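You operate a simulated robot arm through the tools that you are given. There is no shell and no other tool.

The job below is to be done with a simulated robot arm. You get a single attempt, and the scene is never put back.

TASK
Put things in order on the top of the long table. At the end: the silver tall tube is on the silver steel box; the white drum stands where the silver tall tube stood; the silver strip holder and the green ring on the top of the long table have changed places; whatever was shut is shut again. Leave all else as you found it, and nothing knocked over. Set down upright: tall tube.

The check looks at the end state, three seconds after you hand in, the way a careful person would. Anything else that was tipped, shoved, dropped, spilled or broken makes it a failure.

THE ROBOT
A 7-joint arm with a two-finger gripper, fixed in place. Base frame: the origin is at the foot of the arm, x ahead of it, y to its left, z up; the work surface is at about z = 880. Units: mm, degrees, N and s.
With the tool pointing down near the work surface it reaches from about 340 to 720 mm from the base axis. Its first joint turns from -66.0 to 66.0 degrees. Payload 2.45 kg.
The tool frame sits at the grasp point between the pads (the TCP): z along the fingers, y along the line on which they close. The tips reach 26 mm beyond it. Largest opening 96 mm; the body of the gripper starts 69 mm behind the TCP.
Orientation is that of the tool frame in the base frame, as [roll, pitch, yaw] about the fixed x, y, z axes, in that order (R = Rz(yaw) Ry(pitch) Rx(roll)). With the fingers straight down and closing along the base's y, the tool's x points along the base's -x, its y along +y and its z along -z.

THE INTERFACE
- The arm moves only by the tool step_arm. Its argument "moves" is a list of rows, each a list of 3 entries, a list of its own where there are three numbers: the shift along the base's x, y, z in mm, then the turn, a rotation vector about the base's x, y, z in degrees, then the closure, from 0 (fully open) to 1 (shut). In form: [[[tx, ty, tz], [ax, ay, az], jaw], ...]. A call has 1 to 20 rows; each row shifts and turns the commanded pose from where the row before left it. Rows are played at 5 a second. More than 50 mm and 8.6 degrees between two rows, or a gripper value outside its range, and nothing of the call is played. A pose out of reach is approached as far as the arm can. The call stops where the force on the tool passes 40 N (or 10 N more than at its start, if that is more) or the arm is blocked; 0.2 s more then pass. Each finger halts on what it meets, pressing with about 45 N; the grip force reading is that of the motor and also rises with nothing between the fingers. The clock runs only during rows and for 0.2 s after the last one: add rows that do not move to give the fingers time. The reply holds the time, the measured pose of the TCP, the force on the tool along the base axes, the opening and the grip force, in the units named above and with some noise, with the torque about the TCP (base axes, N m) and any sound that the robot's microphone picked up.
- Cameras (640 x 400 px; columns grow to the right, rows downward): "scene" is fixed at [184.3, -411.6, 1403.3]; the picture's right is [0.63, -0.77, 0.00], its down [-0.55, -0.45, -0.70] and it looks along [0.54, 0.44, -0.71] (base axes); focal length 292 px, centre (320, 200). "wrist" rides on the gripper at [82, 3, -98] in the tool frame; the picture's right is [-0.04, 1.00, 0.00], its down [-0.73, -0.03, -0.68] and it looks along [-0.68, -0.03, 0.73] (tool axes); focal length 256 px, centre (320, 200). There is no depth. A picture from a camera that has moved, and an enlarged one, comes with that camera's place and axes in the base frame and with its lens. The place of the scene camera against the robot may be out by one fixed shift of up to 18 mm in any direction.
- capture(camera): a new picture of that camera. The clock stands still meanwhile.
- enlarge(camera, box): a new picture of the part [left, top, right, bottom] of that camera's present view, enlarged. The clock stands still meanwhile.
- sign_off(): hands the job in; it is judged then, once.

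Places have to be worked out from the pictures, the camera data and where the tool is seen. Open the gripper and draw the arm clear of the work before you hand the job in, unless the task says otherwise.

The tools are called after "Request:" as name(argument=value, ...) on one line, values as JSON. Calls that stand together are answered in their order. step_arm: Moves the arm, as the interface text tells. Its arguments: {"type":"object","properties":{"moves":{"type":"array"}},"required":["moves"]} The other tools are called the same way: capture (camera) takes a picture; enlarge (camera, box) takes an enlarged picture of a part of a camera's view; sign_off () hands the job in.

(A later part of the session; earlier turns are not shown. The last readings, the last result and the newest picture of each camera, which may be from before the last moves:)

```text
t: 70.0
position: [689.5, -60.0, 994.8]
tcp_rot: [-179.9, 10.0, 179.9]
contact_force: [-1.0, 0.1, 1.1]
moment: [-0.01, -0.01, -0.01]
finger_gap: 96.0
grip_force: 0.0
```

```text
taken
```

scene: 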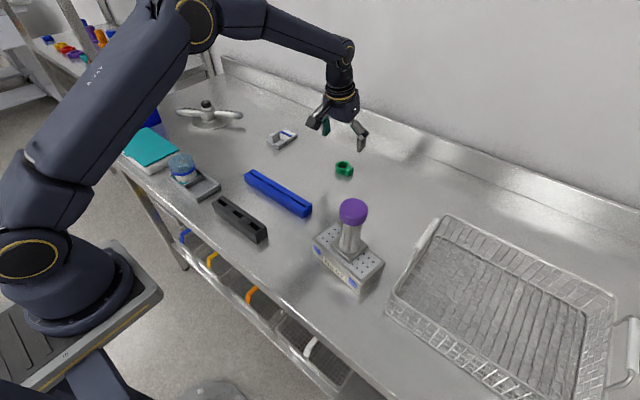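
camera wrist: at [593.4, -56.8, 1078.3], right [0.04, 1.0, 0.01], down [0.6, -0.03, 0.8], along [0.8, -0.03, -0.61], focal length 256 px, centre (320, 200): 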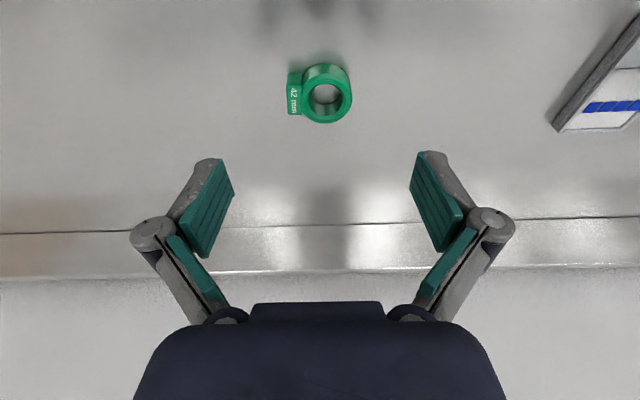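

I enlarge the ring in this nearer view to refine its position.

Request:
enlarge(camera="wrist", box=[280, 50, 370, 135])

```text
4.71 times, centred on (325, 92) of wrist
camera zoom: at [593.4, -56.8, 1078.3], right [0.04, 1.0, 0.01], down [0.6, -0.03, 0.8], along [0.8, -0.03, -0.61], focal length 1205 px, centre (296, 706)
```

zoom: 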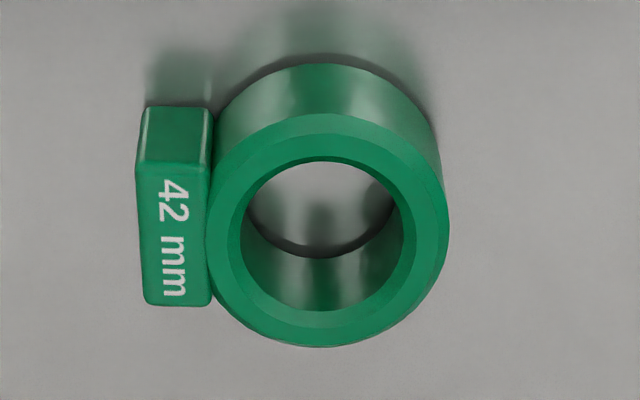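

Ring refined: centre ≈ (705, -55), top z ≈ 897, grip line centre y ≈ -60.4. I take a still reading and then descend toward z ≈ 915 in stages.

Request:
step_arm(moves=[[[0, 0, 0], [0, 0, 0], 0], [[0, 0, 0], [0, 0, 0], 0]])

Request:
step_arm(moves=[[[6, 0, -20], [0, 0, 0], 0], [[6, 0, -20], [0, 0, 0], 0], [[0, 0, -20], [0, 0, 0], 0], [[0, 0, 0], [0, 0, 0], 0]])

Request:
capture(camera="wrist")

Request:
enlarge(camera="scene", box=[300, 100, 400, 190])

```text
t: 70.6
position: [690.3, -60.3, 996.8]
tcp_rot: [-180.0, 10.1, 179.9]
contact_force: [0.5, -1.1, 0.1]
moment: [0.0, 0.0, 0.01]
finger_gap: 96.2
grip_force: 0.1
```

```text
t: 71.6
position: [701.2, -61.6, 937.4]
tcp_rot: [-180.0, 10.0, 179.9]
contact_force: [-0.5, -0.4, -0.1]
moment: [-0.02, 0.05, 0.02]
finger_gap: 95.9
grip_force: 0.0
```

```text
taken
camera wrist: at [605.7, -58.1, 1019.2], right [0.04, 1.0, 0.01], down [0.6, -0.03, 0.8], along [0.8, -0.03, -0.61], focal length 256 px, centre (320, 200)
```

wrist: 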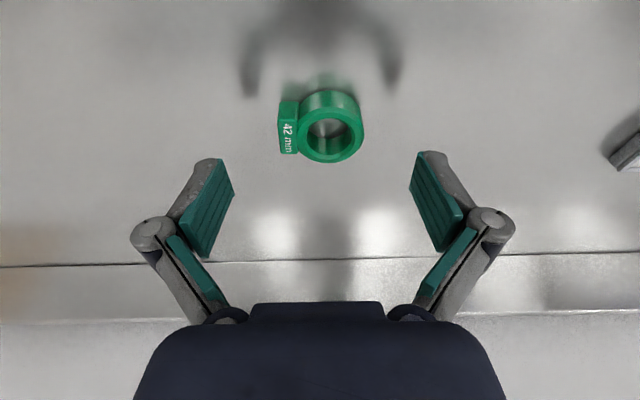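

```text
4.44 times, centred on (350, 145) of scene
camera zoom: at [184.3, -411.6, 1403.3], right [0.63, -0.77, 0.0], down [-0.55, -0.45, -0.7], along [0.54, 0.44, -0.71], focal length 1297 px, centre (187, 444)
```

zoom: 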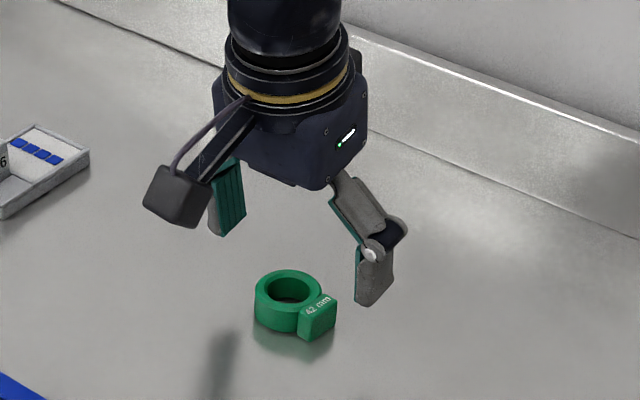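

Ring and tab are centred between the fingers. I descend to z ≈ 912 (tips just above the table) and read the force.

Request:
step_arm(moves=[[[-1, 0.5, -10], [0, 0, 0], 0], [[0, 0, -8], [0, 0, 0], 0], [[0, 0, -5], [0, 0, 0], 0], [[0, 0, -2], [0, 0, 0], 0], [[0, 0, 0], [0, 0, 0], 0]])

Request:
capture(camera="wrist")

Request:
enlarge(camera="scene", box=[300, 100, 400, 190])

```text
t: 72.8
position: [701.0, -59.9, 912.2]
tcp_rot: [179.9, 10.0, 179.9]
contact_force: [0.8, -0.5, 0.4]
moment: [0.01, 0.01, -0.02]
finger_gap: 96.0
grip_force: 0.0
```

```text
taken
camera wrist: at [604.9, -56.2, 995.0], right [0.04, 1.0, 0.01], down [0.6, -0.03, 0.8], along [0.8, -0.03, -0.6], focal length 256 px, centre (320, 200)
```

wrist: 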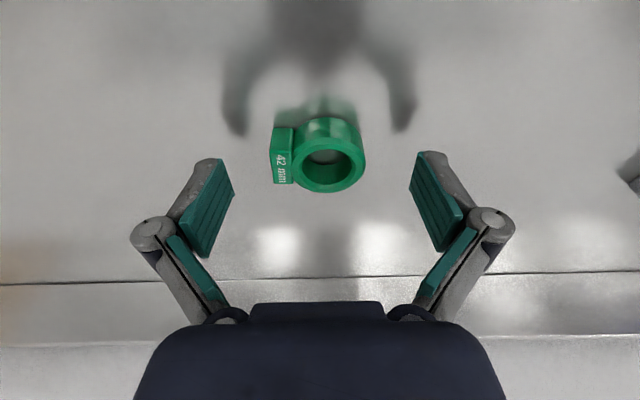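

```text
4.44 times, centred on (350, 145) of scene
camera zoom: at [184.3, -411.6, 1403.3], right [0.63, -0.77, 0.0], down [-0.55, -0.45, -0.7], along [0.54, 0.44, -0.71], focal length 1297 px, centre (187, 444)
```

zoom: 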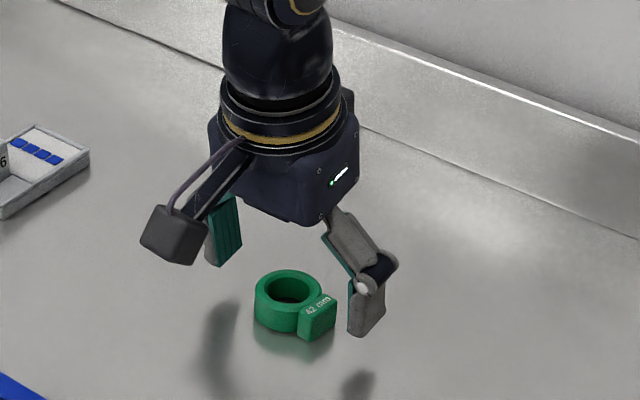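

Aligned and no contact. I lower 1.5 mm more and close on the ring and tab.

Request:
step_arm(moves=[[[0, 0, -1.5], [0, 0, 0], 0], [[0, 0, 0], [0, 0, 0], 0.2], [[0, 0, 0], [0, 0, 0], 0.35], [[0, 0, 0], [0, 0, 0], 0.45], [[0, 0, 0], [0, 0, 0], 0.6], [[0, 0, 0], [0, 0, 0], 1], [[0, 0, 0], [0, 0, 0], 1], [[0, 0, 0], [0, 0, 0], 1], [[0, 0, 0], [0, 0, 0], 1]])

Request:
capture(camera="wrist")

Request:
enlarge(camera="scene", box=[300, 100, 400, 190])

```text
t: 74.8
position: [700.1, -60.2, 911.5]
tcp_rot: [-180.0, 10.0, 179.9]
contact_force: [-1.1, -1.3, 4.1]
moment: [0.03, 0.02, -0.06]
finger_gap: 49.8
grip_force: 45.0
```

```text
taken
camera wrist: at [604.5, -56.4, 994.2], right [0.04, 1.0, 0.01], down [0.6, -0.03, 0.8], along [0.8, -0.03, -0.6], focal length 256 px, centre (320, 200)
```

wrist: 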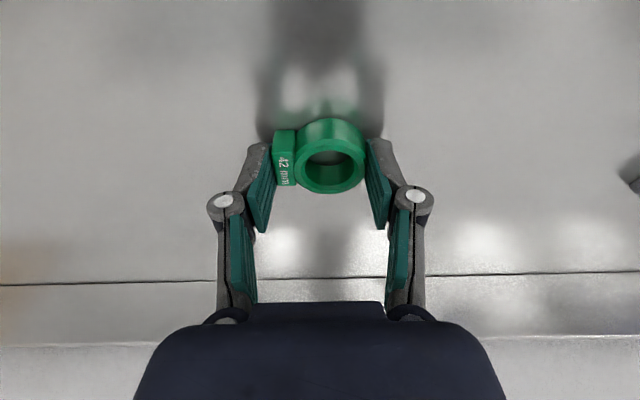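

```text
4.44 times, centred on (350, 145) of scene
camera zoom: at [184.2, -411.6, 1403.3], right [0.63, -0.77, 0.0], down [-0.55, -0.45, -0.7], along [0.54, 0.44, -0.71], focal length 1297 px, centre (187, 444)
```

zoom: 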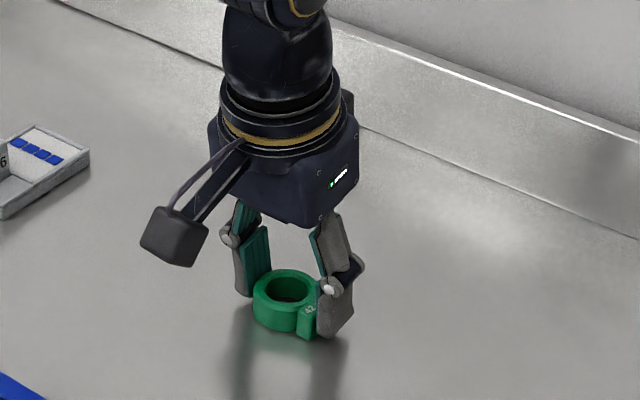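

Gripped (gap 49.8 mm). I lift it 40 mm slowly and check the hold.

Request:
step_arm(moves=[[[0, 0, 3], [0, 0, 0], 1], [[0, 0, 5], [0, 0, 0], 1], [[0, 0, 8], [0, 0, 0], 1], [[0, 0, 12], [0, 0, 0], 1], [[0, 0, 12], [0, 0, 0], 1], [[0, 0, 0], [0, 0, 0], 1]])

Request:
capture(camera="wrist")

Request:
enlarge(camera="scene", box=[300, 100, 400, 190])

```text
t: 76.2
position: [701.8, -59.9, 951.9]
tcp_rot: [-180.0, 10.0, 179.9]
contact_force: [0.0, 0.5, -0.5]
moment: [-0.02, -0.02, -0.02]
finger_gap: 49.1
grip_force: 45.3
```

```text
taken
camera wrist: at [604.7, -55.8, 1034.7], right [0.04, 1.0, 0.01], down [0.6, -0.03, 0.8], along [0.8, -0.03, -0.61], focal length 256 px, centre (320, 200)
```

wrist: 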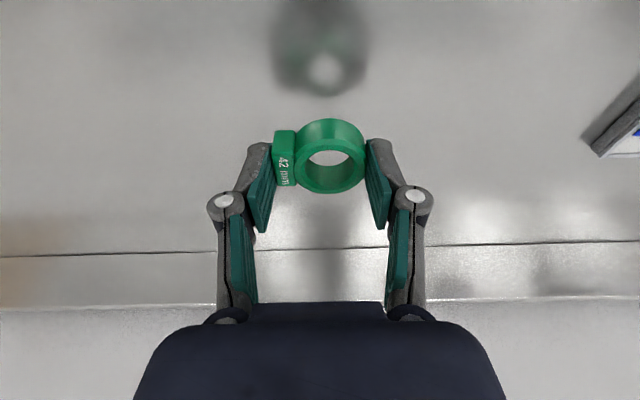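

```text
4.44 times, centred on (350, 145) of scene
camera zoom: at [184.3, -411.6, 1403.3], right [0.63, -0.77, 0.0], down [-0.55, -0.45, -0.7], along [0.54, 0.44, -0.71], focal length 1297 px, centre (187, 444)
```

zoom: 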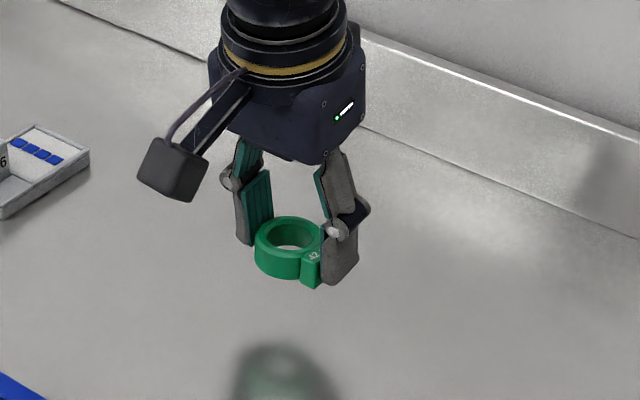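

The ring is held firmly. I move it to a temporary free spot (shift -55, +115) and lower it gently.

Request:
step_arm(moves=[[[-8, 15, 0], [0, 0, 0], 1], [[-12, 25, 0], [0, 0, 0], 1], [[-15, 30, 0], [0, 0, 0], 1], [[-12, 28, 0], [0, 0, 0], 1], [[-8, 17, 0], [0, 0, 0], 1], [[0, 0, -10], [0, 0, 0], 1], [[0, 0, -12], [0, 0, 0], 1], [[0, 0, -10], [0, 0, 0], 1], [[0, 0, -4], [0, 0, 0], 1], [[0, 0, -1.5], [0, 0, 0], 1], [[0, 0, 0], [0, 0, 0], 1]])

Request:
capture(camera="wrist")

Request:
capture(camera="scene")

```text
t: 78.6
position: [646.3, 55.8, 914.1]
tcp_rot: [-180.0, 10.0, 179.9]
contact_force: [0.4, 0.8, -0.1]
moment: [-0.01, 0.01, -0.03]
finger_gap: 49.3
grip_force: 45.0
```

```text
taken
camera wrist: at [550.1, 58.4, 996.1], right [0.04, 1.0, 0.01], down [0.6, -0.03, 0.8], along [0.8, -0.03, -0.61], focal length 256 px, centre (320, 200)
```

wrist: 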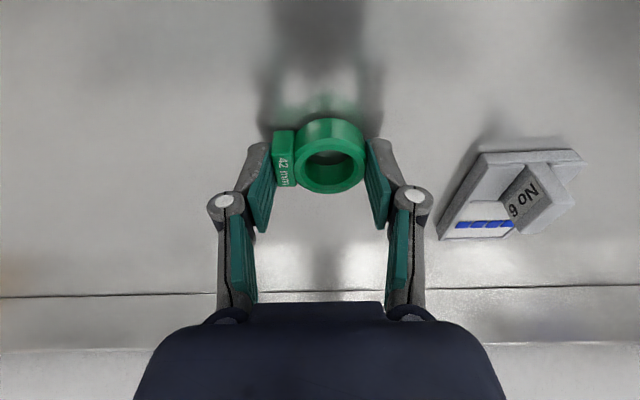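

```text
taken
```

scene: 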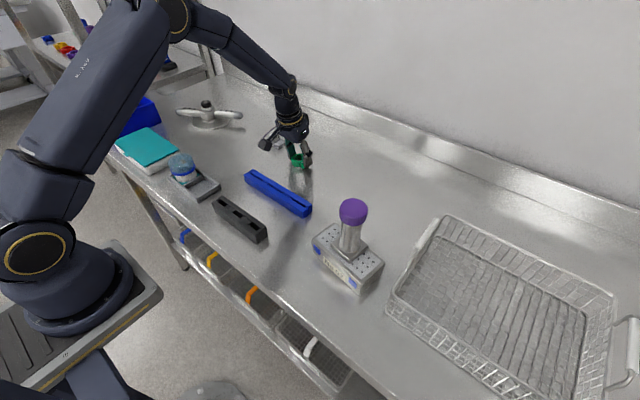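

Near the table now; I lower in 1 mm steps until contact.

Request:
step_arm(moves=[[[0, 0, -1], [0, 0, 0], 1], [[0, 0, -1], [0, 0, 0], 1], [[0, 0, 0], [0, 0, 0], 1]])

Request:
step_arm(moves=[[[0, 0, -0.8], [0, 0, 0], 1], [[0, 0, 0], [0, 0, 0], 1]])

```text
t: 79.4
position: [646.2, 55.2, 912.1]
tcp_rot: [180.0, 10.1, 179.9]
contact_force: [0.5, -0.2, 1.5]
moment: [0.02, 0.02, -0.01]
finger_gap: 49.0
grip_force: 45.6
```

```text
t: 80.0
position: [647.0, 54.7, 912.0]
tcp_rot: [-180.0, 10.1, -180.0]
contact_force: [-2.2, -1.4, 10.1]
moment: [0.17, 0.1, 0.0]
finger_gap: 49.0
grip_force: 45.4
```

Contact with the table felt (+10 N). I open slowly and rise straight along the tool to clear.

Request:
step_arm(moves=[[[0, 0, 0.4], [0, 0, 0], 1], [[0, 0, 0], [0, 0, 0], 0.46], [[0, 0, 0], [0, 0, 0], 0.42], [[0, 0, 0], [0, 0, 0], 0.35], [[0, 0, 0], [0, 0, 0], 0.2], [[0, 0, 0], [0, 0, 0], 0.05], [[0, 0, 0], [0, 0, 0], 0], [[0, 0, 0], [0, 0, 0], 0], [[0, 0, 0], [0, 0, 0], 0]])

Request:
step_arm(moves=[[[0, 0, 20], [0, 0, 0], 0], [[0, 0, 30], [0, 0, 0], 0], [[0, 0, 40], [0, 0, 0], 0], [[0, 0, 0], [0, 0, 0], 0]])

Request:
capture(camera="wrist")

Request:
capture(camera="scene")

```text
t: 82.0
position: [646.1, 55.4, 911.6]
tcp_rot: [180.0, 10.0, 179.9]
contact_force: [-1.1, -1.0, 0.3]
moment: [0.0, 0.0, 0.0]
finger_gap: 96.0
grip_force: 0.1
```

```text
t: 83.0
position: [643.7, 55.5, 1001.4]
tcp_rot: [180.0, 10.1, 179.9]
contact_force: [0.0, -0.3, 0.4]
moment: [0.01, -0.02, 0.0]
finger_gap: 96.2
grip_force: 0.0
```

```text
taken
camera wrist: at [548.1, 58.4, 1084.0], right [0.04, 1.0, 0.01], down [0.6, -0.03, 0.8], along [0.8, -0.03, -0.61], focal length 256 px, centre (320, 200)
```

wrist: 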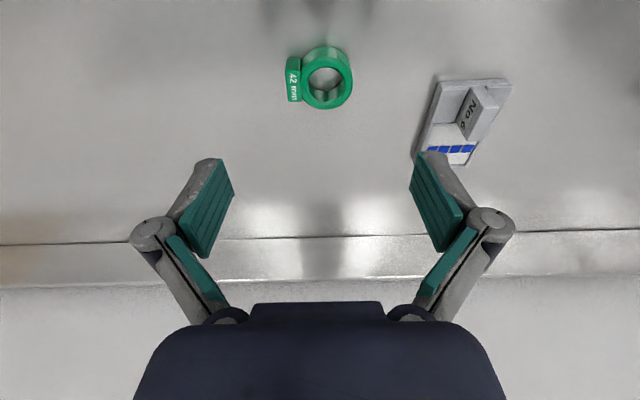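

```text
taken
```

scene: 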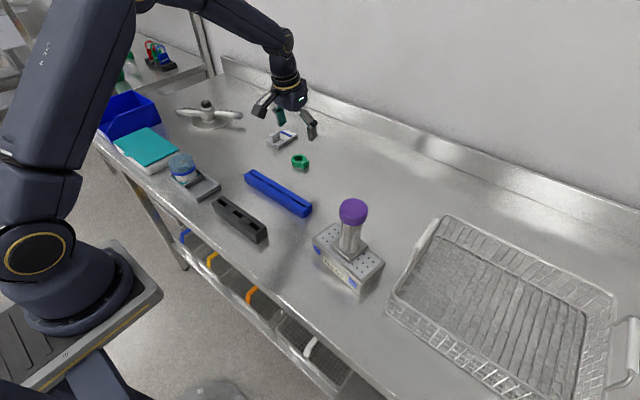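

The ring is at its temporary place. I straighten the gripper and move above the holder's fin at about (682, 179), high, to check alignment.

Request:
step_arm(moves=[[[7, 24, 0], [0, 2, 0], 0], [[8, 25, 0], [0, 2, 0], 0], [[8, 25, 0], [0, 2, 0], 0], [[7, 25, 0], [0, 2, 0], 0], [[7, 24, 0], [0, 2, 0], 0], [[0, 0, 0], [0, 0, 0], 0], [[0, 0, 0], [0, 0, 0], 0]])

Request:
capture(camera="wrist")

Request:
enlarge(camera="wrist", box=[270, 50, 370, 150])

```text
t: 84.6
position: [682.0, 179.3, 1001.3]
tcp_rot: [180.0, -0.1, 179.9]
contact_force: [-0.3, -0.1, 0.3]
moment: [-0.01, 0.01, 0.01]
finger_gap: 96.0
grip_force: 0.0
```

```text
taken
camera wrist: at [601.6, 182.3, 1099.3], right [0.04, 1.0, 0.0], down [0.73, -0.03, 0.68], along [0.68, -0.03, -0.73], focal length 256 px, centre (320, 200)
```

wrist: 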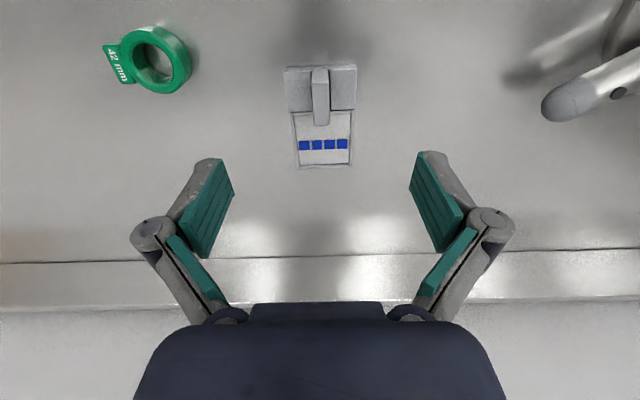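

```text
4.00 times, centred on (320, 100) of wrist
camera zoom: at [601.6, 182.3, 1099.3], right [0.04, 1.0, 0.0], down [0.73, -0.03, 0.68], along [0.68, -0.03, -0.73], focal length 1024 px, centre (320, 600)
```

zoom: 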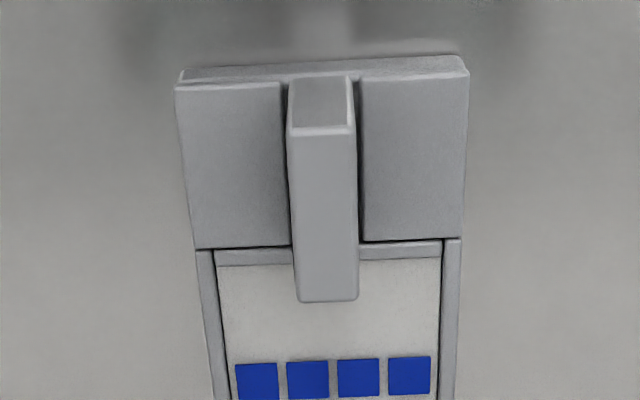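

The fin runs x 662–693, y centre ≈ 179.6, top z ≈ 918, squarely between the fingers. I descend to z ≈ 922 so the tips stay above the base (z ≈ 891), then check.

Request:
step_arm(moves=[[[0, 0.3, -20], [0, 0, 0], 0], [[0, 0, -20], [0, 0, 0], 0], [[0, 0, -18], [0, 0, 0], 0], [[0, 0, -12], [0, 0, 0], 0], [[0, 0, -8], [0, 0, 0], 0], [[0, 0, 0], [0, 0, 0], 0], [[0, 0, 0], [0, 0, 0], 0]])

Request:
capture(camera="wrist")

Request:
enlarge(camera="scene", box=[230, 80, 330, 170])

```text
t: 86.2
position: [682.1, 178.6, 924.7]
tcp_rot: [179.9, 0.0, 179.9]
contact_force: [-0.2, -0.9, -0.2]
moment: [0.01, 0.0, 0.0]
finger_gap: 96.1
grip_force: 0.0
```

```text
taken
camera wrist: at [601.6, 182.4, 1021.9], right [0.04, 1.0, 0.0], down [0.73, -0.03, 0.68], along [0.68, -0.03, -0.73], focal length 256 px, centre (320, 200)
```

wrist: 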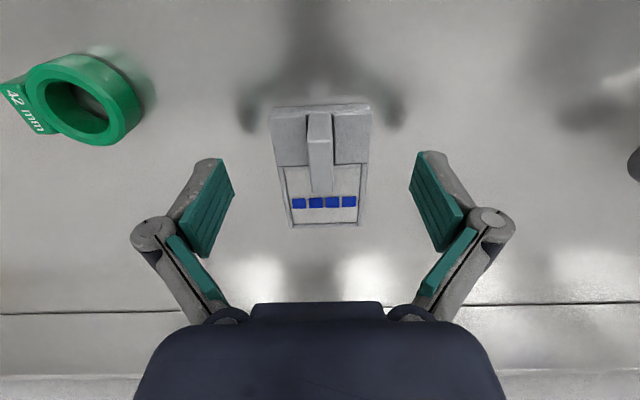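

```text
4.44 times, centred on (280, 125) of scene
camera zoom: at [184.3, -411.6, 1403.3], right [0.63, -0.77, 0.0], down [-0.55, -0.45, -0.7], along [0.54, 0.44, -0.71], focal length 1297 px, centre (498, 533)
```

zoom: 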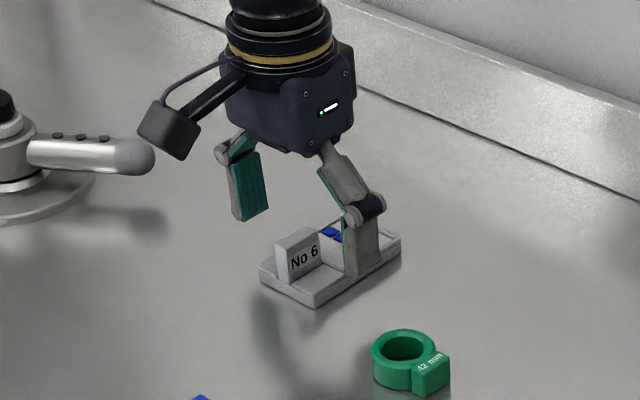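

Good alignment. I lower 2 mm more and close on the fin, giving the fingers time.

Request:
step_arm(moves=[[[0, 0, -2], [0, 0, 0], 0], [[0, 0, 0], [0, 0, 0], 0.2], [[0, 0, 0], [0, 0, 0], 0.4], [[0, 0, 0], [0, 0, 0], 0.55], [[0, 0, 0], [0, 0, 0], 0.7], [[0, 0, 0], [0, 0, 0], 0.8], [[0, 0, 0], [0, 0, 0], 0.9], [[0, 0, 0], [0, 0, 0], 1], [[0, 0, 0], [0, 0, 0], 1], [[0, 0, 0], [0, 0, 0], 1]])

Request:
capture(camera="wrist")

Request:
enlarge(camera="scene", box=[230, 80, 330, 170])

```text
t: 88.4
position: [683.3, 179.1, 922.7]
tcp_rot: [-179.9, -0.1, 179.9]
contact_force: [0.5, -0.2, 0.6]
moment: [0.03, 0.0, 0.02]
finger_gap: 11.6
grip_force: 38.2
```

```text
taken
camera wrist: at [601.8, 182.5, 1019.9], right [0.04, 1.0, 0.0], down [0.73, -0.03, 0.68], along [0.68, -0.03, -0.73], focal length 256 px, centre (320, 200)
```

wrist: 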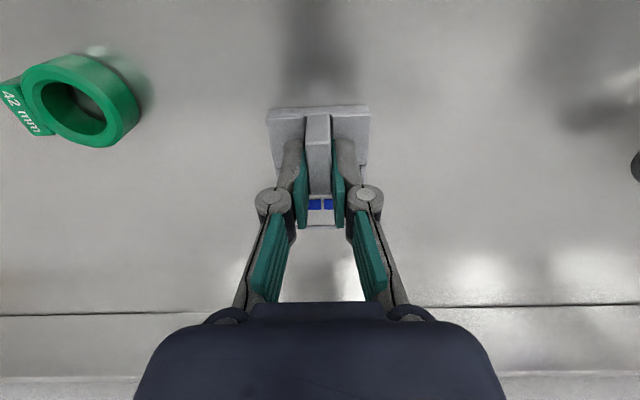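

```text
4.44 times, centred on (280, 125) of scene
camera zoom: at [184.3, -411.6, 1403.3], right [0.63, -0.77, 0.0], down [-0.55, -0.45, -0.7], along [0.54, 0.44, -0.71], focal length 1297 px, centre (498, 533)
```

zoom: 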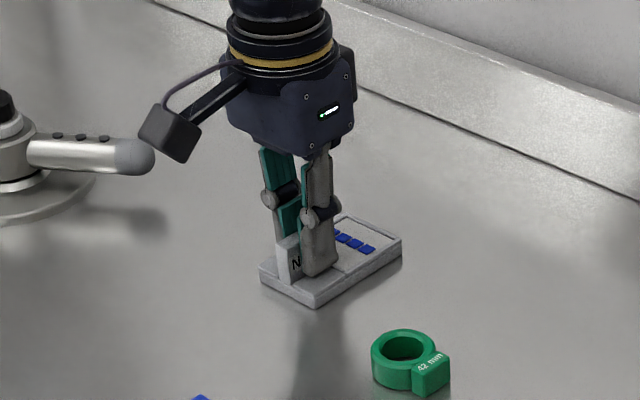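

The fin is held (gap 11.6 mm). I let the force settle, then lift slowly 12 mm and check for tilt or slip.

Request:
step_arm(moves=[[[0, 0, 0], [0, 0, 0], 1], [[0, 0, 0], [0, 0, 0], 1], [[0, 0, 1.5], [0, 0, 0], 1], [[0, 0, 1.5], [0, 0, 0], 1], [[0, 0, 2], [0, 0, 0], 1], [[0, 0, 3], [0, 0, 0], 1], [[0, 0, 4], [0, 0, 0], 1], [[0, 0, 0], [0, 0, 0], 1]])

Request:
capture(camera="wrist")

Request:
enlarge(camera="scene", box=[230, 80, 330, 170])

```text
t: 90.2
position: [683.7, 179.0, 934.0]
tcp_rot: [180.0, 0.0, 179.9]
contact_force: [-0.3, 1.2, -2.2]
moment: [0.03, 0.03, -0.01]
finger_gap: 11.4
grip_force: 38.2
```

```text
taken
camera wrist: at [602.0, 181.9, 1032.1], right [0.04, 1.0, 0.0], down [0.73, -0.03, 0.68], along [0.68, -0.03, -0.73], focal length 256 px, centre (320, 200)
```

wrist: 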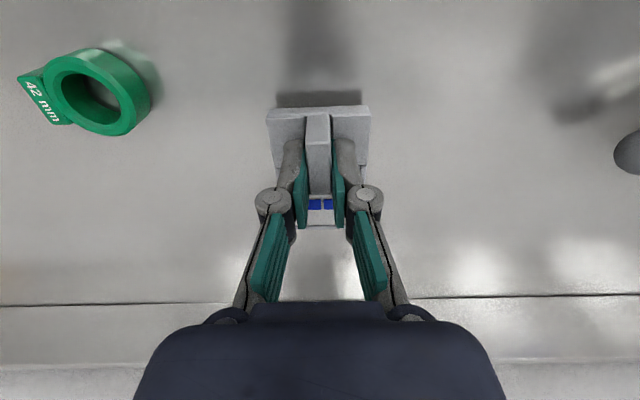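

```text
4.44 times, centred on (280, 125) of scene
camera zoom: at [184.3, -411.6, 1403.3], right [0.63, -0.77, 0.0], down [-0.55, -0.45, -0.7], along [0.54, 0.44, -0.71], focal length 1297 px, centre (498, 533)
```

zoom: 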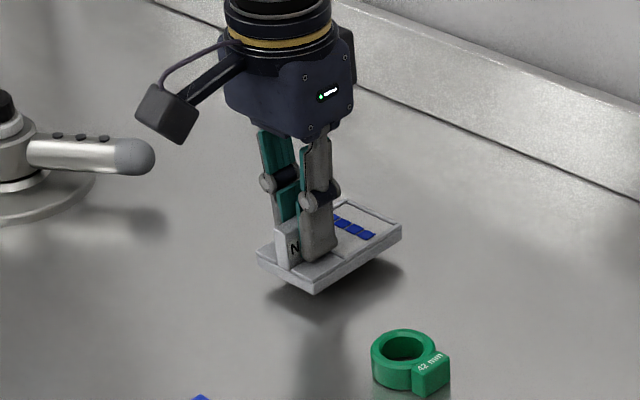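

Held level, no slip. I lift to about z 982 and carry the holder over to the ring's original place (shift ≈ (-1, -236)), passing well above the ring.

Request:
step_arm(moves=[[[0, 0, 6], [0, 0, 0], 1], [[0, 0, 10], [0, 0, 0], 1], [[0, 0, 14], [0, 0, 0], 1], [[0, 0, 14], [0, 0, 0], 1], [[0, -4, 4], [0, 0, 0], 1], [[0, -12, 0], [0, 0, 0], 1], [[0, -22, 0], [0, 0, 0], 1], [[0, -28, 0], [0, 0, 0], 1], [[-0.5, -28, 0], [0, 0, 0], 1], [[-0.5, -28, 0], [0, 0, 0], 1], [[0, -28, 0], [0, 0, 0], 1], [[0, -28, 0], [0, 0, 0], 1], [[0, -25, 0], [0, 0, 0], 1], [[0, -19, 0], [0, 0, 0], 1], [[0, -10, 0], [0, 0, 0], 1], [[0, -4, 0], [0, 0, 0], 1], [[0, 0, 0], [0, 0, 0], 1]])

Request:
capture(camera="wrist")

Request:
capture(camera="scene")

```text
t: 93.8
position: [682.7, -60.4, 982.9]
tcp_rot: [180.0, 0.0, 179.8]
contact_force: [-0.3, 0.3, -1.2]
moment: [0.05, 0.04, 0.01]
finger_gap: 11.6
grip_force: 38.1
```

```text
taken
camera wrist: at [601.3, -56.5, 1079.9], right [0.04, 1.0, 0.0], down [0.73, -0.03, 0.68], along [0.68, -0.03, -0.73], focal length 256 px, centre (320, 200)
```

wrist: 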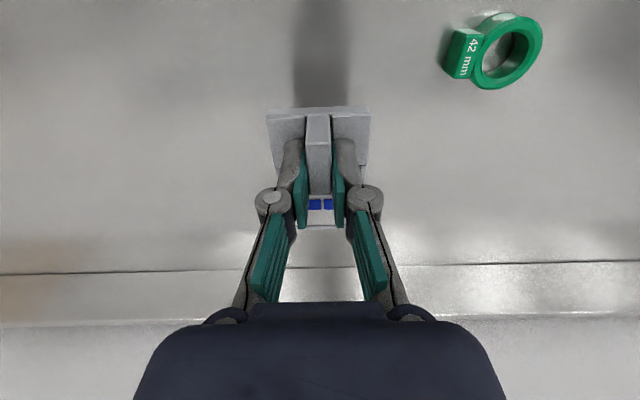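

```text
taken
```

scene: 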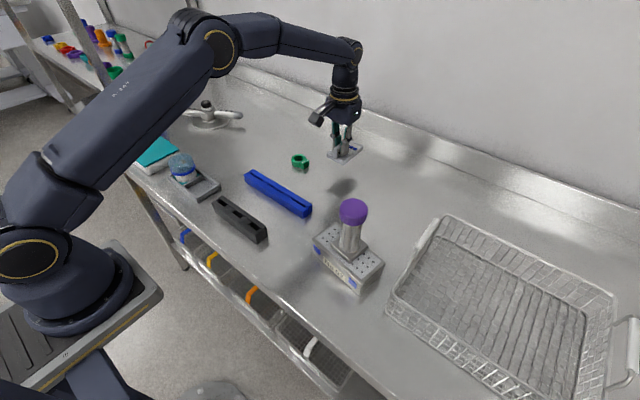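

I lower the holder: first 54 mm, then small steps to contact.

Request:
step_arm(moves=[[[0, 1, -8], [0, 0, 0], 1], [[0, 0, -14], [0, 0, 0], 1], [[0, 0, -14], [0, 0, 0], 1], [[0, 0, -12], [0, 0, 0], 1], [[0, 0, -6], [0, 0, 0], 1], [[0, 0, 0], [0, 0, 0], 1]])

Request:
step_arm(moves=[[[0, 0, -2], [0, 0, 0], 1], [[0, 0, -2], [0, 0, 0], 1], [[0, 0, 0], [0, 0, 0], 1]])

Request:
step_arm(moves=[[[0, 0, -1], [0, 0, 0], 1], [[0, 0, 0], [0, 0, 0], 1]])

```text
t: 95.2
position: [680.2, -57.4, 928.1]
tcp_rot: [179.9, 0.0, 179.9]
contact_force: [0.3, -0.5, -1.4]
moment: [0.01, 0.08, -0.01]
finger_gap: 11.3
grip_force: 38.4
```

```text
t: 96.0
position: [680.7, -56.2, 923.7]
tcp_rot: [180.0, 0.0, 179.8]
contact_force: [1.0, 0.2, -1.1]
moment: [-0.03, 0.02, 0.0]
finger_gap: 11.5
grip_force: 38.1
```

```text
t: 96.6
position: [681.1, -56.8, 921.3]
tcp_rot: [-179.9, 0.0, 179.9]
contact_force: [0.2, -0.2, -2.4]
moment: [0.03, 0.02, 0.01]
finger_gap: 11.2
grip_force: 38.5
```

Still hanging; continuing with 0.7–1 mm steps to contact.

Request:
step_arm(moves=[[[0, 0, -0.8], [0, 0, 0], 1], [[0, 0, 0], [0, 0, 0], 1]])

Request:
step_arm(moves=[[[0, 0, -0.7], [0, 0, 0], 1], [[0, 0, 0], [0, 0, 0], 1]])

```text
t: 97.2
position: [681.2, -57.6, 921.8]
tcp_rot: [-180.0, -0.1, 179.9]
contact_force: [-1.4, 0.8, 1.4]
moment: [0.01, -0.03, 0.02]
finger_gap: 11.4
grip_force: 38.8
```

```text
t: 97.8
position: [681.1, -58.1, 922.1]
tcp_rot: [180.0, 0.1, 179.9]
contact_force: [-1.2, 0.6, 2.2]
moment: [-0.01, -0.06, -0.01]
finger_gap: 11.5
grip_force: 38.4
```

The base has touched the table. I open the fingers slowly.

Request:
step_arm(moves=[[[0, 0, -0.3], [0, 0, 0], 1], [[0, 0, 0], [0, 0, 0], 0.86], [[0, 0, 0], [0, 0, 0], 0.8], [[0, 0, 0], [0, 0, 0], 0.65], [[0, 0, 0], [0, 0, 0], 0.45], [[0, 0, 0], [0, 0, 0], 0.25], [[0, 0, 0], [0, 0, 0], 0.1], [[0, 0, 0], [0, 0, 0], 0], [[0, 0, 0], [0, 0, 0], 0], [[0, 0, 0], [0, 0, 0], 0]])

Request:
step_arm(moves=[[[0, 0, 15], [0, 0, 0], 0], [[0, 0, 25], [0, 0, 0], 0], [[0, 0, 40], [0, 0, 0], 0], [[0, 0, 0], [0, 0, 0], 0]])

Request:
capture(camera="wrist")

Request:
enlarge(camera="scene", box=[270, 90, 400, 190])

```text
t: 100.0
position: [681.7, -56.9, 920.5]
tcp_rot: [180.0, 0.0, 179.9]
contact_force: [0.4, -0.1, 0.2]
moment: [0.0, 0.02, 0.02]
finger_gap: 96.1
grip_force: 0.1
```

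```text
t: 101.0
position: [681.5, -56.6, 1002.1]
tcp_rot: [180.0, 0.0, 180.0]
contact_force: [-0.3, 0.7, 0.5]
moment: [-0.04, -0.01, 0.01]
finger_gap: 95.8
grip_force: 0.1
```

```text
taken
camera wrist: at [601.0, -53.5, 1099.3], right [0.04, 1.0, 0.0], down [0.73, -0.03, 0.68], along [0.68, -0.03, -0.73], focal length 256 px, centre (320, 200)
```

wrist: 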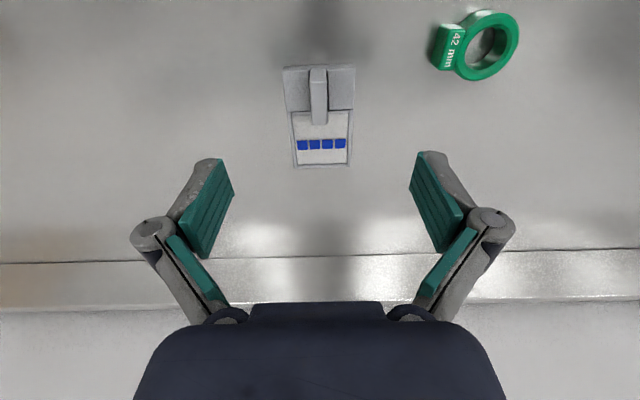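

```text
4.00 times, centred on (335, 140) of scene
camera zoom: at [184.3, -411.6, 1403.3], right [0.63, -0.77, 0.0], down [-0.55, -0.45, -0.7], along [0.54, 0.44, -0.71], focal length 1167 px, centre (260, 440)
```

zoom: 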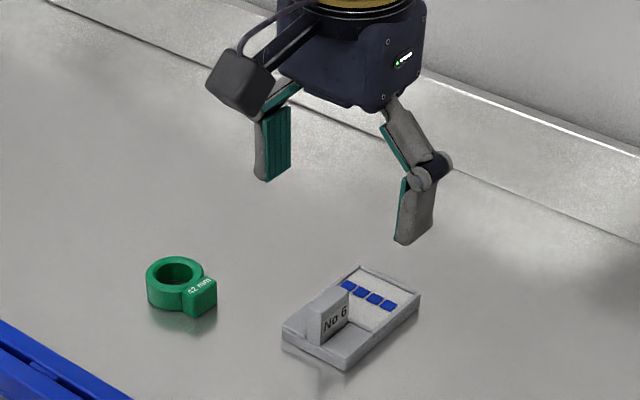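

The holder stands at the ring's former place. Now I go back over the ring (shift -36, +111.7), tilting 10° outward again as at release.

Request:
step_arm(moves=[[[-7, 22, 0], [0, -2, 0], 0], [[-7, 22, 0], [0, -2, 0], 0], [[-7, 23, 0], [0, -2, 0], 0], [[-7, 22, 0], [0, -2, 0], 0], [[-8, 22.7, 0], [0, -2, 0], 0], [[0, 0, 0], [0, 0, 0], 0], [[0, 0, 0], [0, 0, 0], 0]])

Request:
capture(camera="wrist")

Request:
enlarge(camera="wrist", box=[270, 30, 370, 130])

```text
t: 102.6
position: [647.1, 54.8, 1002.6]
tcp_rot: [-179.9, 10.1, 179.9]
contact_force: [0.6, 0.3, -0.9]
moment: [-0.02, 0.0, 0.01]
finger_gap: 95.9
grip_force: 0.1
```

```text
taken
camera wrist: at [550.6, 58.4, 1084.1], right [0.04, 1.0, 0.01], down [0.6, -0.03, 0.8], along [0.8, -0.03, -0.6], focal length 256 px, centre (320, 200)
```

wrist: 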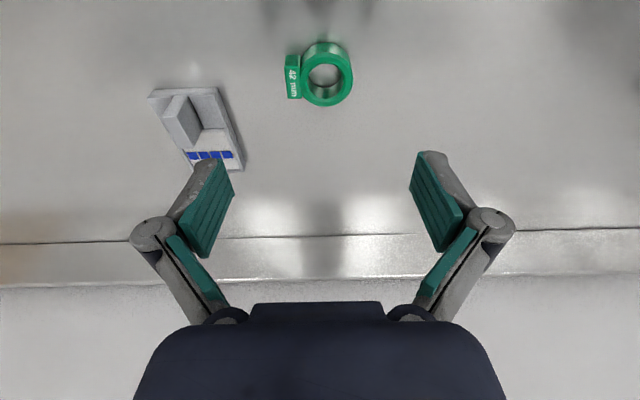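

```text
4.00 times, centred on (320, 80) of wrist
camera zoom: at [550.6, 58.4, 1084.1], right [0.04, 1.0, 0.01], down [0.6, -0.03, 0.8], along [0.8, -0.03, -0.6], focal length 1024 px, centre (320, 680)
```

zoom: 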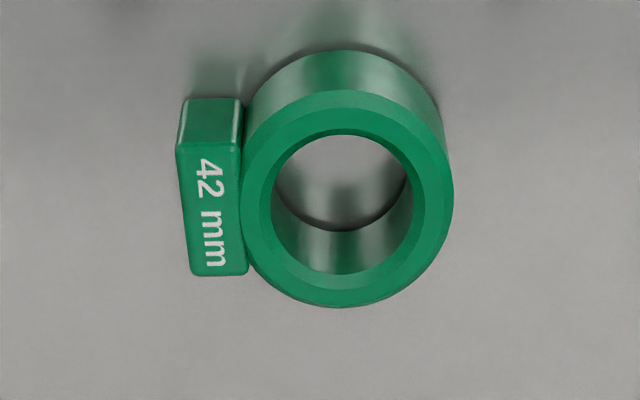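

The ring is at about (649.3, 60.2), as expected. I correct x by -1.7 mm and descend around it.

Request:
step_arm(moves=[[[-1.7, 0, -25], [0, 0, 0], 0], [[0, 0, -25], [0, 0, 0], 0], [[0, 0, -20], [0, 0, 0], 0], [[0, 0, -12], [0, 0, 0], 0], [[0, 0, -6], [0, 0, 0], 0], [[0, 0, 0], [0, 0, 0], 0], [[0, 0, 0], [0, 0, 0], 0]])

Request:
capture(camera="wrist")

```text
t: 104.2
position: [644.9, 56.0, 912.7]
tcp_rot: [180.0, 9.9, 180.0]
contact_force: [-0.2, 0.2, -0.2]
moment: [-0.01, 0.01, -0.02]
finger_gap: 95.9
grip_force: 0.0
```

```text
taken
camera wrist: at [548.6, 59.0, 995.3], right [0.04, 1.0, 0.01], down [0.6, -0.03, 0.8], along [0.8, -0.03, -0.61], focal length 256 px, centre (320, 200)
```

wrist: 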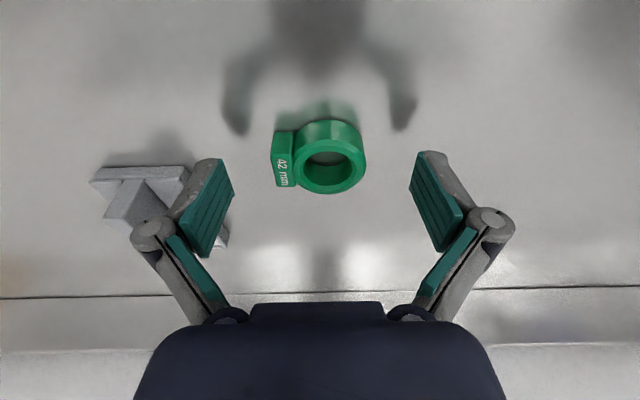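

Same picture as at the first grip. I close on the ring and lift slowly.

Request:
step_arm(moves=[[[0, 0, -1], [0, 0, 0], 0], [[0, 0, 0], [0, 0, 0], 0.2], [[0, 0, 0], [0, 0, 0], 0.35], [[0, 0, 0], [0, 0, 0], 0.45], [[0, 0, 0], [0, 0, 0], 0.6], [[0, 0, 0], [0, 0, 0], 1], [[0, 0, 0], [0, 0, 0], 1], [[0, 0, 0], [0, 0, 0], 1], [[0, 0, 0], [0, 0, 0], 1]])

Request:
step_arm(moves=[[[0, 0, 3], [0, 0, 0], 1], [[0, 0, 5], [0, 0, 0], 1], [[0, 0, 8], [0, 0, 0], 1], [[0, 0, 12], [0, 0, 0], 1], [[0, 0, 12], [0, 0, 0], 1], [[0, 0, 0], [0, 0, 0], 1]])

Request:
capture(camera="wrist")

```text
t: 106.2
position: [645.3, 55.5, 911.5]
tcp_rot: [-179.9, 10.0, 179.9]
contact_force: [-1.0, -0.7, 2.6]
moment: [0.02, 0.02, -0.02]
finger_gap: 48.9
grip_force: 45.4
```

```text
t: 107.6
position: [644.8, 55.2, 952.8]
tcp_rot: [180.0, 9.9, 179.9]
contact_force: [-0.3, 0.0, 0.0]
moment: [-0.02, 0.03, 0.0]
finger_gap: 49.0
grip_force: 44.9
```

```text
taken
camera wrist: at [547.6, 58.2, 1036.2], right [0.04, 1.0, 0.01], down [0.6, -0.03, 0.8], along [0.8, -0.03, -0.6], focal length 256 px, centre (320, 200)
```

wrist: 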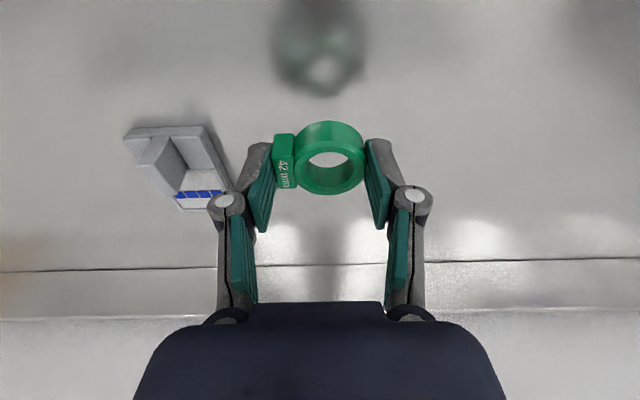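

The ring is held. I carry it to the holder's former place (shift +57, +119), staying at z ≈ 952, and check that the arm actually gets there.

Request:
step_arm(moves=[[[6, 12, 0], [0, 0, 0], 1], [[11, 23, 0], [0, 0, 0], 1], [[14, 28, 0], [0, 0, 0], 1], [[13, 28, 0], [0, 0, 0], 1], [[9, 18, 0], [0, 0, 0], 1], [[4, 10, 0], [0, 0, 0], 1], [[0, 0, 0], [0, 0, 0], 1], [[0, 0, 0], [0, 0, 0], 1]])

Request:
capture(camera="scene")

Request:
capture(camera="wrist")

```text
t: 109.4
position: [700.6, 173.4, 950.6]
tcp_rot: [-180.0, 9.9, 179.9]
contact_force: [0.1, -0.9, 0.0]
moment: [-0.01, -0.01, -0.01]
finger_gap: 49.0
grip_force: 45.2
```

```text
taken
```

scene: 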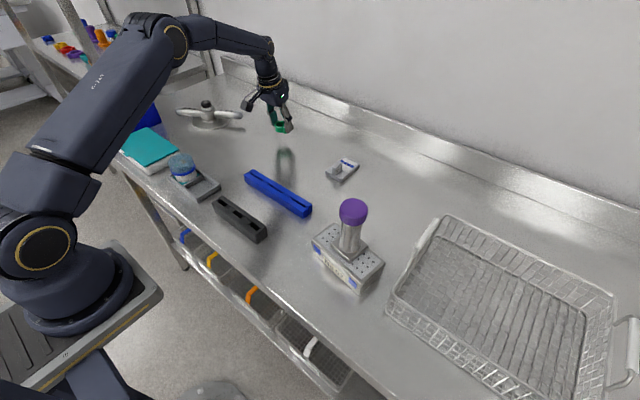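

```text
taken
camera wrist: at [603.8, 178.0, 1033.4], right [0.04, 1.0, 0.01], down [0.6, -0.03, 0.8], along [0.8, -0.03, -0.61], focal length 256 px, centre (320, 200)
```

wrist: 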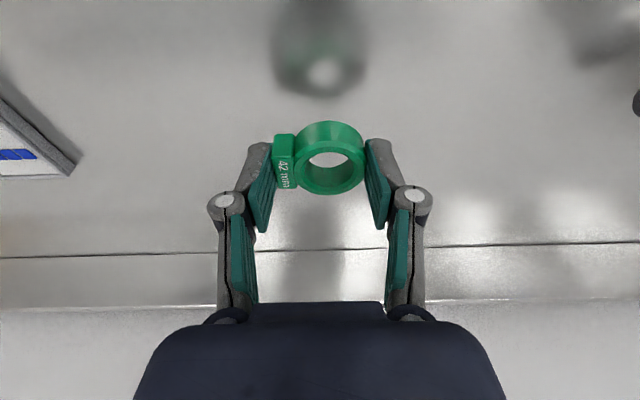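

It reached (701, 174). I lower the ring 37 mm and then in small steps to contact.

Request:
step_arm(moves=[[[0, 0, -8], [0, 0, 0], 1], [[0, 0, -12], [0, 0, 0], 1], [[0, 0, -10], [0, 0, 0], 1], [[0, 0, -5], [0, 0, 0], 1], [[0, 0, -2], [0, 0, 0], 1], [[0, 0, 0], [0, 0, 0], 1]])

Request:
step_arm(moves=[[[0, 0, -1], [0, 0, 0], 1], [[0, 0, -1], [0, 0, 0], 1], [[0, 0, 0], [0, 0, 0], 1]])

Request:
step_arm(moves=[[[0, 0, -0.7], [0, 0, 0], 1], [[0, 0, 0], [0, 0, 0], 1]])

```text
t: 110.8
position: [700.8, 173.5, 914.9]
tcp_rot: [180.0, 10.0, 180.0]
contact_force: [0.4, 0.1, 0.2]
moment: [-0.01, 0.04, -0.02]
finger_gap: 48.9
grip_force: 45.0
```

```text
t: 111.6
position: [701.3, 174.8, 912.3]
tcp_rot: [179.9, 10.0, 179.9]
contact_force: [-0.3, -0.4, -0.1]
moment: [0.0, -0.01, -0.01]
finger_gap: 48.8
grip_force: 44.9
```

```text
t: 112.2
position: [701.2, 173.8, 912.0]
tcp_rot: [180.0, 10.1, 179.9]
contact_force: [-0.2, -0.8, 2.3]
moment: [0.03, 0.01, 0.0]
finger_gap: 49.0
grip_force: 45.0
```

One more half-millimetre to confirm contact.

Request:
step_arm(moves=[[[0, 0, -0.6], [0, 0, 0], 1], [[0, 0, 0], [0, 0, 0], 1]])

```text
t: 112.8
position: [701.1, 174.1, 913.1]
tcp_rot: [180.0, 10.0, 179.9]
contact_force: [-2.7, -1.5, 9.0]
moment: [0.11, 0.05, 0.02]
finger_gap: 49.0
grip_force: 44.9
```

Contact confirmed (+9 N). I open slowly and rise clear.

Request:
step_arm(moves=[[[0, 0, 0.4], [0, 0, 0], 1], [[0, 0, 0], [0, 0, 0], 0.46], [[0, 0, 0], [0, 0, 0], 0.42], [[0, 0, 0], [0, 0, 0], 0.35], [[0, 0, 0], [0, 0, 0], 0.2], [[0, 0, 0], [0, 0, 0], 0.05], [[0, 0, 0], [0, 0, 0], 0], [[0, 0, 0], [0, 0, 0], 0], [[0, 0, 0], [0, 0, 0], 0]])

Request:
step_arm(moves=[[[0, 0, 20], [0, 0, 0], 0], [[0, 0, 30], [0, 0, 0], 0], [[0, 0, 40], [0, 0, 0], 0], [[-20, 0, 30], [0, 2, 0], 0], [[-30, -10, 20], [0, 2, 0], 0], [[-30, -10, 10], [0, 2, 0], 0], [[-40, -20, 0], [0, 2, 0], 0], [[-40, -20, 0], [0, 2, 0], 0], [[-40, -20, 0], [0, 0, 0], 0], [[0, 0, 0], [0, 0, 0], 0], [[0, 0, 0], [0, 0, 0], 0]])

Request:
capture(camera="wrist")

Request:
capture(camera="scene")

```text
t: 114.8
position: [700.7, 174.8, 912.7]
tcp_rot: [180.0, 10.0, 179.8]
contact_force: [-0.1, -1.2, -0.3]
moment: [0.01, 0.0, 0.0]
finger_gap: 96.1
grip_force: 0.0
```

```text
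t: 117.2
position: [502.7, 93.2, 1063.8]
tcp_rot: [179.9, 0.0, 179.9]
contact_force: [-0.5, 0.7, 0.4]
moment: [0.0, -0.03, 0.01]
finger_gap: 95.9
grip_force: 0.0
```

```text
taken
camera wrist: at [422.0, 96.4, 1160.8], right [0.04, 1.0, 0.0], down [0.73, -0.03, 0.68], along [0.68, -0.03, -0.73], focal length 256 px, centre (320, 200)
```

wrist: 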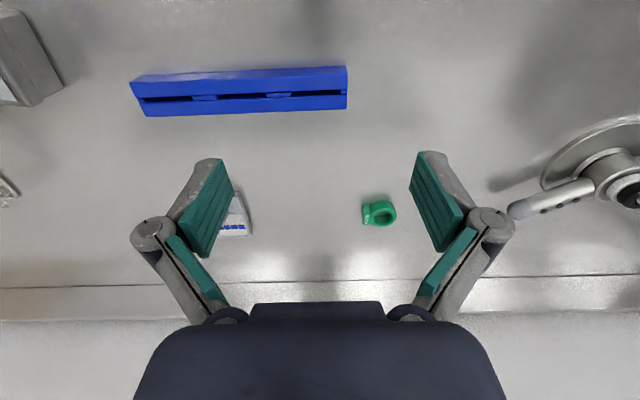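

```text
taken
```

scene: 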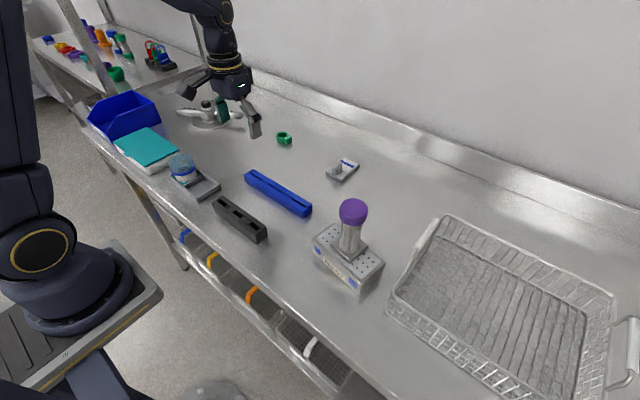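

Ring and holder have swapped (holder was at pixel (283,138), ring now (284,139); ring was (344,169), holder now (342,169)). I draw the arm back toward its start pose and inspect everything closely.

Request:
step_arm(moves=[[[-25, -25, 20], [0, 0, 0], 0], [[-25, -30, 20], [0, 0, 0], 0], [[-25, -35, 20], [0, 0, 0], 0], [[-25, -35, 20], [0, 0, 0], 0], [[-29, -40, 30], [0, 0, 0], 0], [[0, 0, 0], [0, 0, 0], 0], [[0, 0, 0], [0, 0, 0], 0]])

Request:
enlarge(camera="scene", box=[290, 180, 410, 310])

Request:
enlarge(camera="scene", box=[80, 80, 240, 220])

Request:
enlarge(camera="scene", box=[230, 110, 400, 220])

Request:
capture(camera="wrist")

```text
refused: row 5 steps farther than a row can; nothing moved
```

```text
3.08 times, centred on (350, 245) of scene
camera zoom: at [184.3, -411.6, 1403.3], right [0.63, -0.77, 0.0], down [-0.55, -0.45, -0.7], along [0.54, 0.44, -0.71], focal length 898 px, centre (228, 62)
```

zoom: 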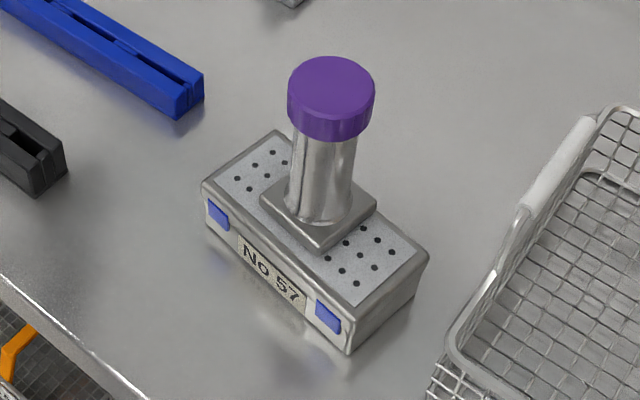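

```text
2.86 times, centred on (160, 150) of scene
camera zoom: at [184.3, -411.6, 1403.3], right [0.63, -0.77, 0.0], down [-0.55, -0.45, -0.7], along [0.54, 0.44, -0.71], focal length 834 px, centre (777, 343)
```

zoom: 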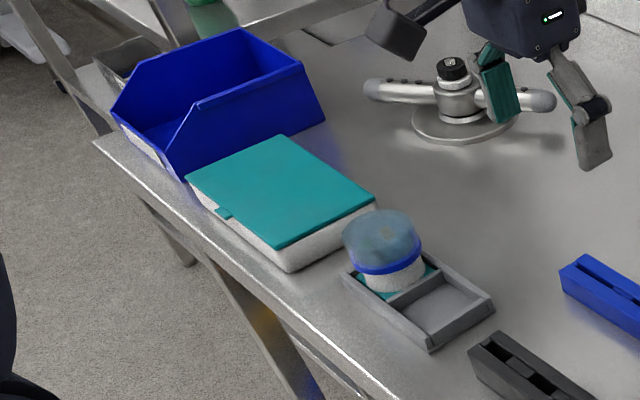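

```text
3.64 times, centred on (315, 165) of scene
camera zoom: at [184.3, -411.6, 1403.3], right [0.63, -0.77, 0.0], down [-0.55, -0.45, -0.7], along [0.54, 0.44, -0.71], focal length 1061 px, centre (338, 327)
```

zoom: 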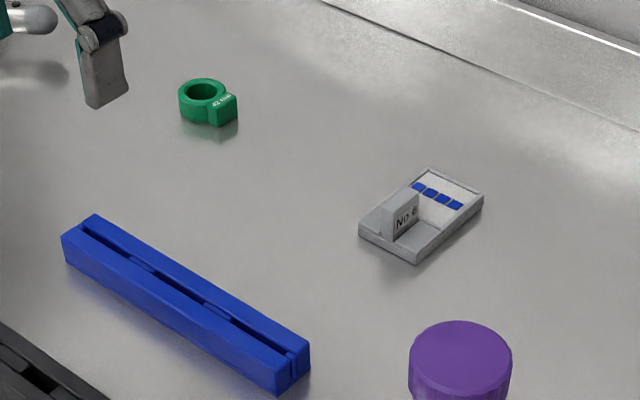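

```text
taken
camera wrist: at [422.0, 96.4, 1160.8], right [0.04, 1.0, 0.0], down [0.73, -0.03, 0.68], along [0.68, -0.03, -0.73], focal length 256 px, centre (320, 200)
```

wrist: 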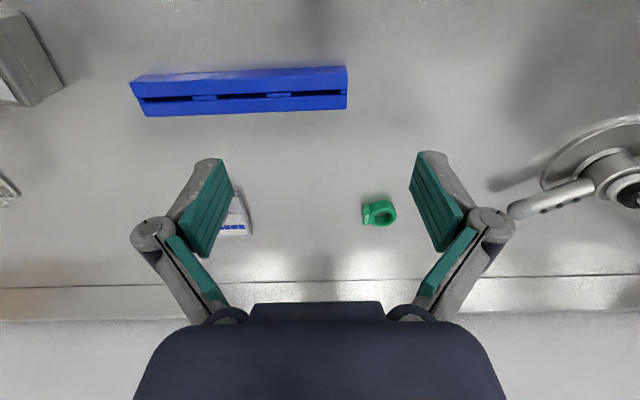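

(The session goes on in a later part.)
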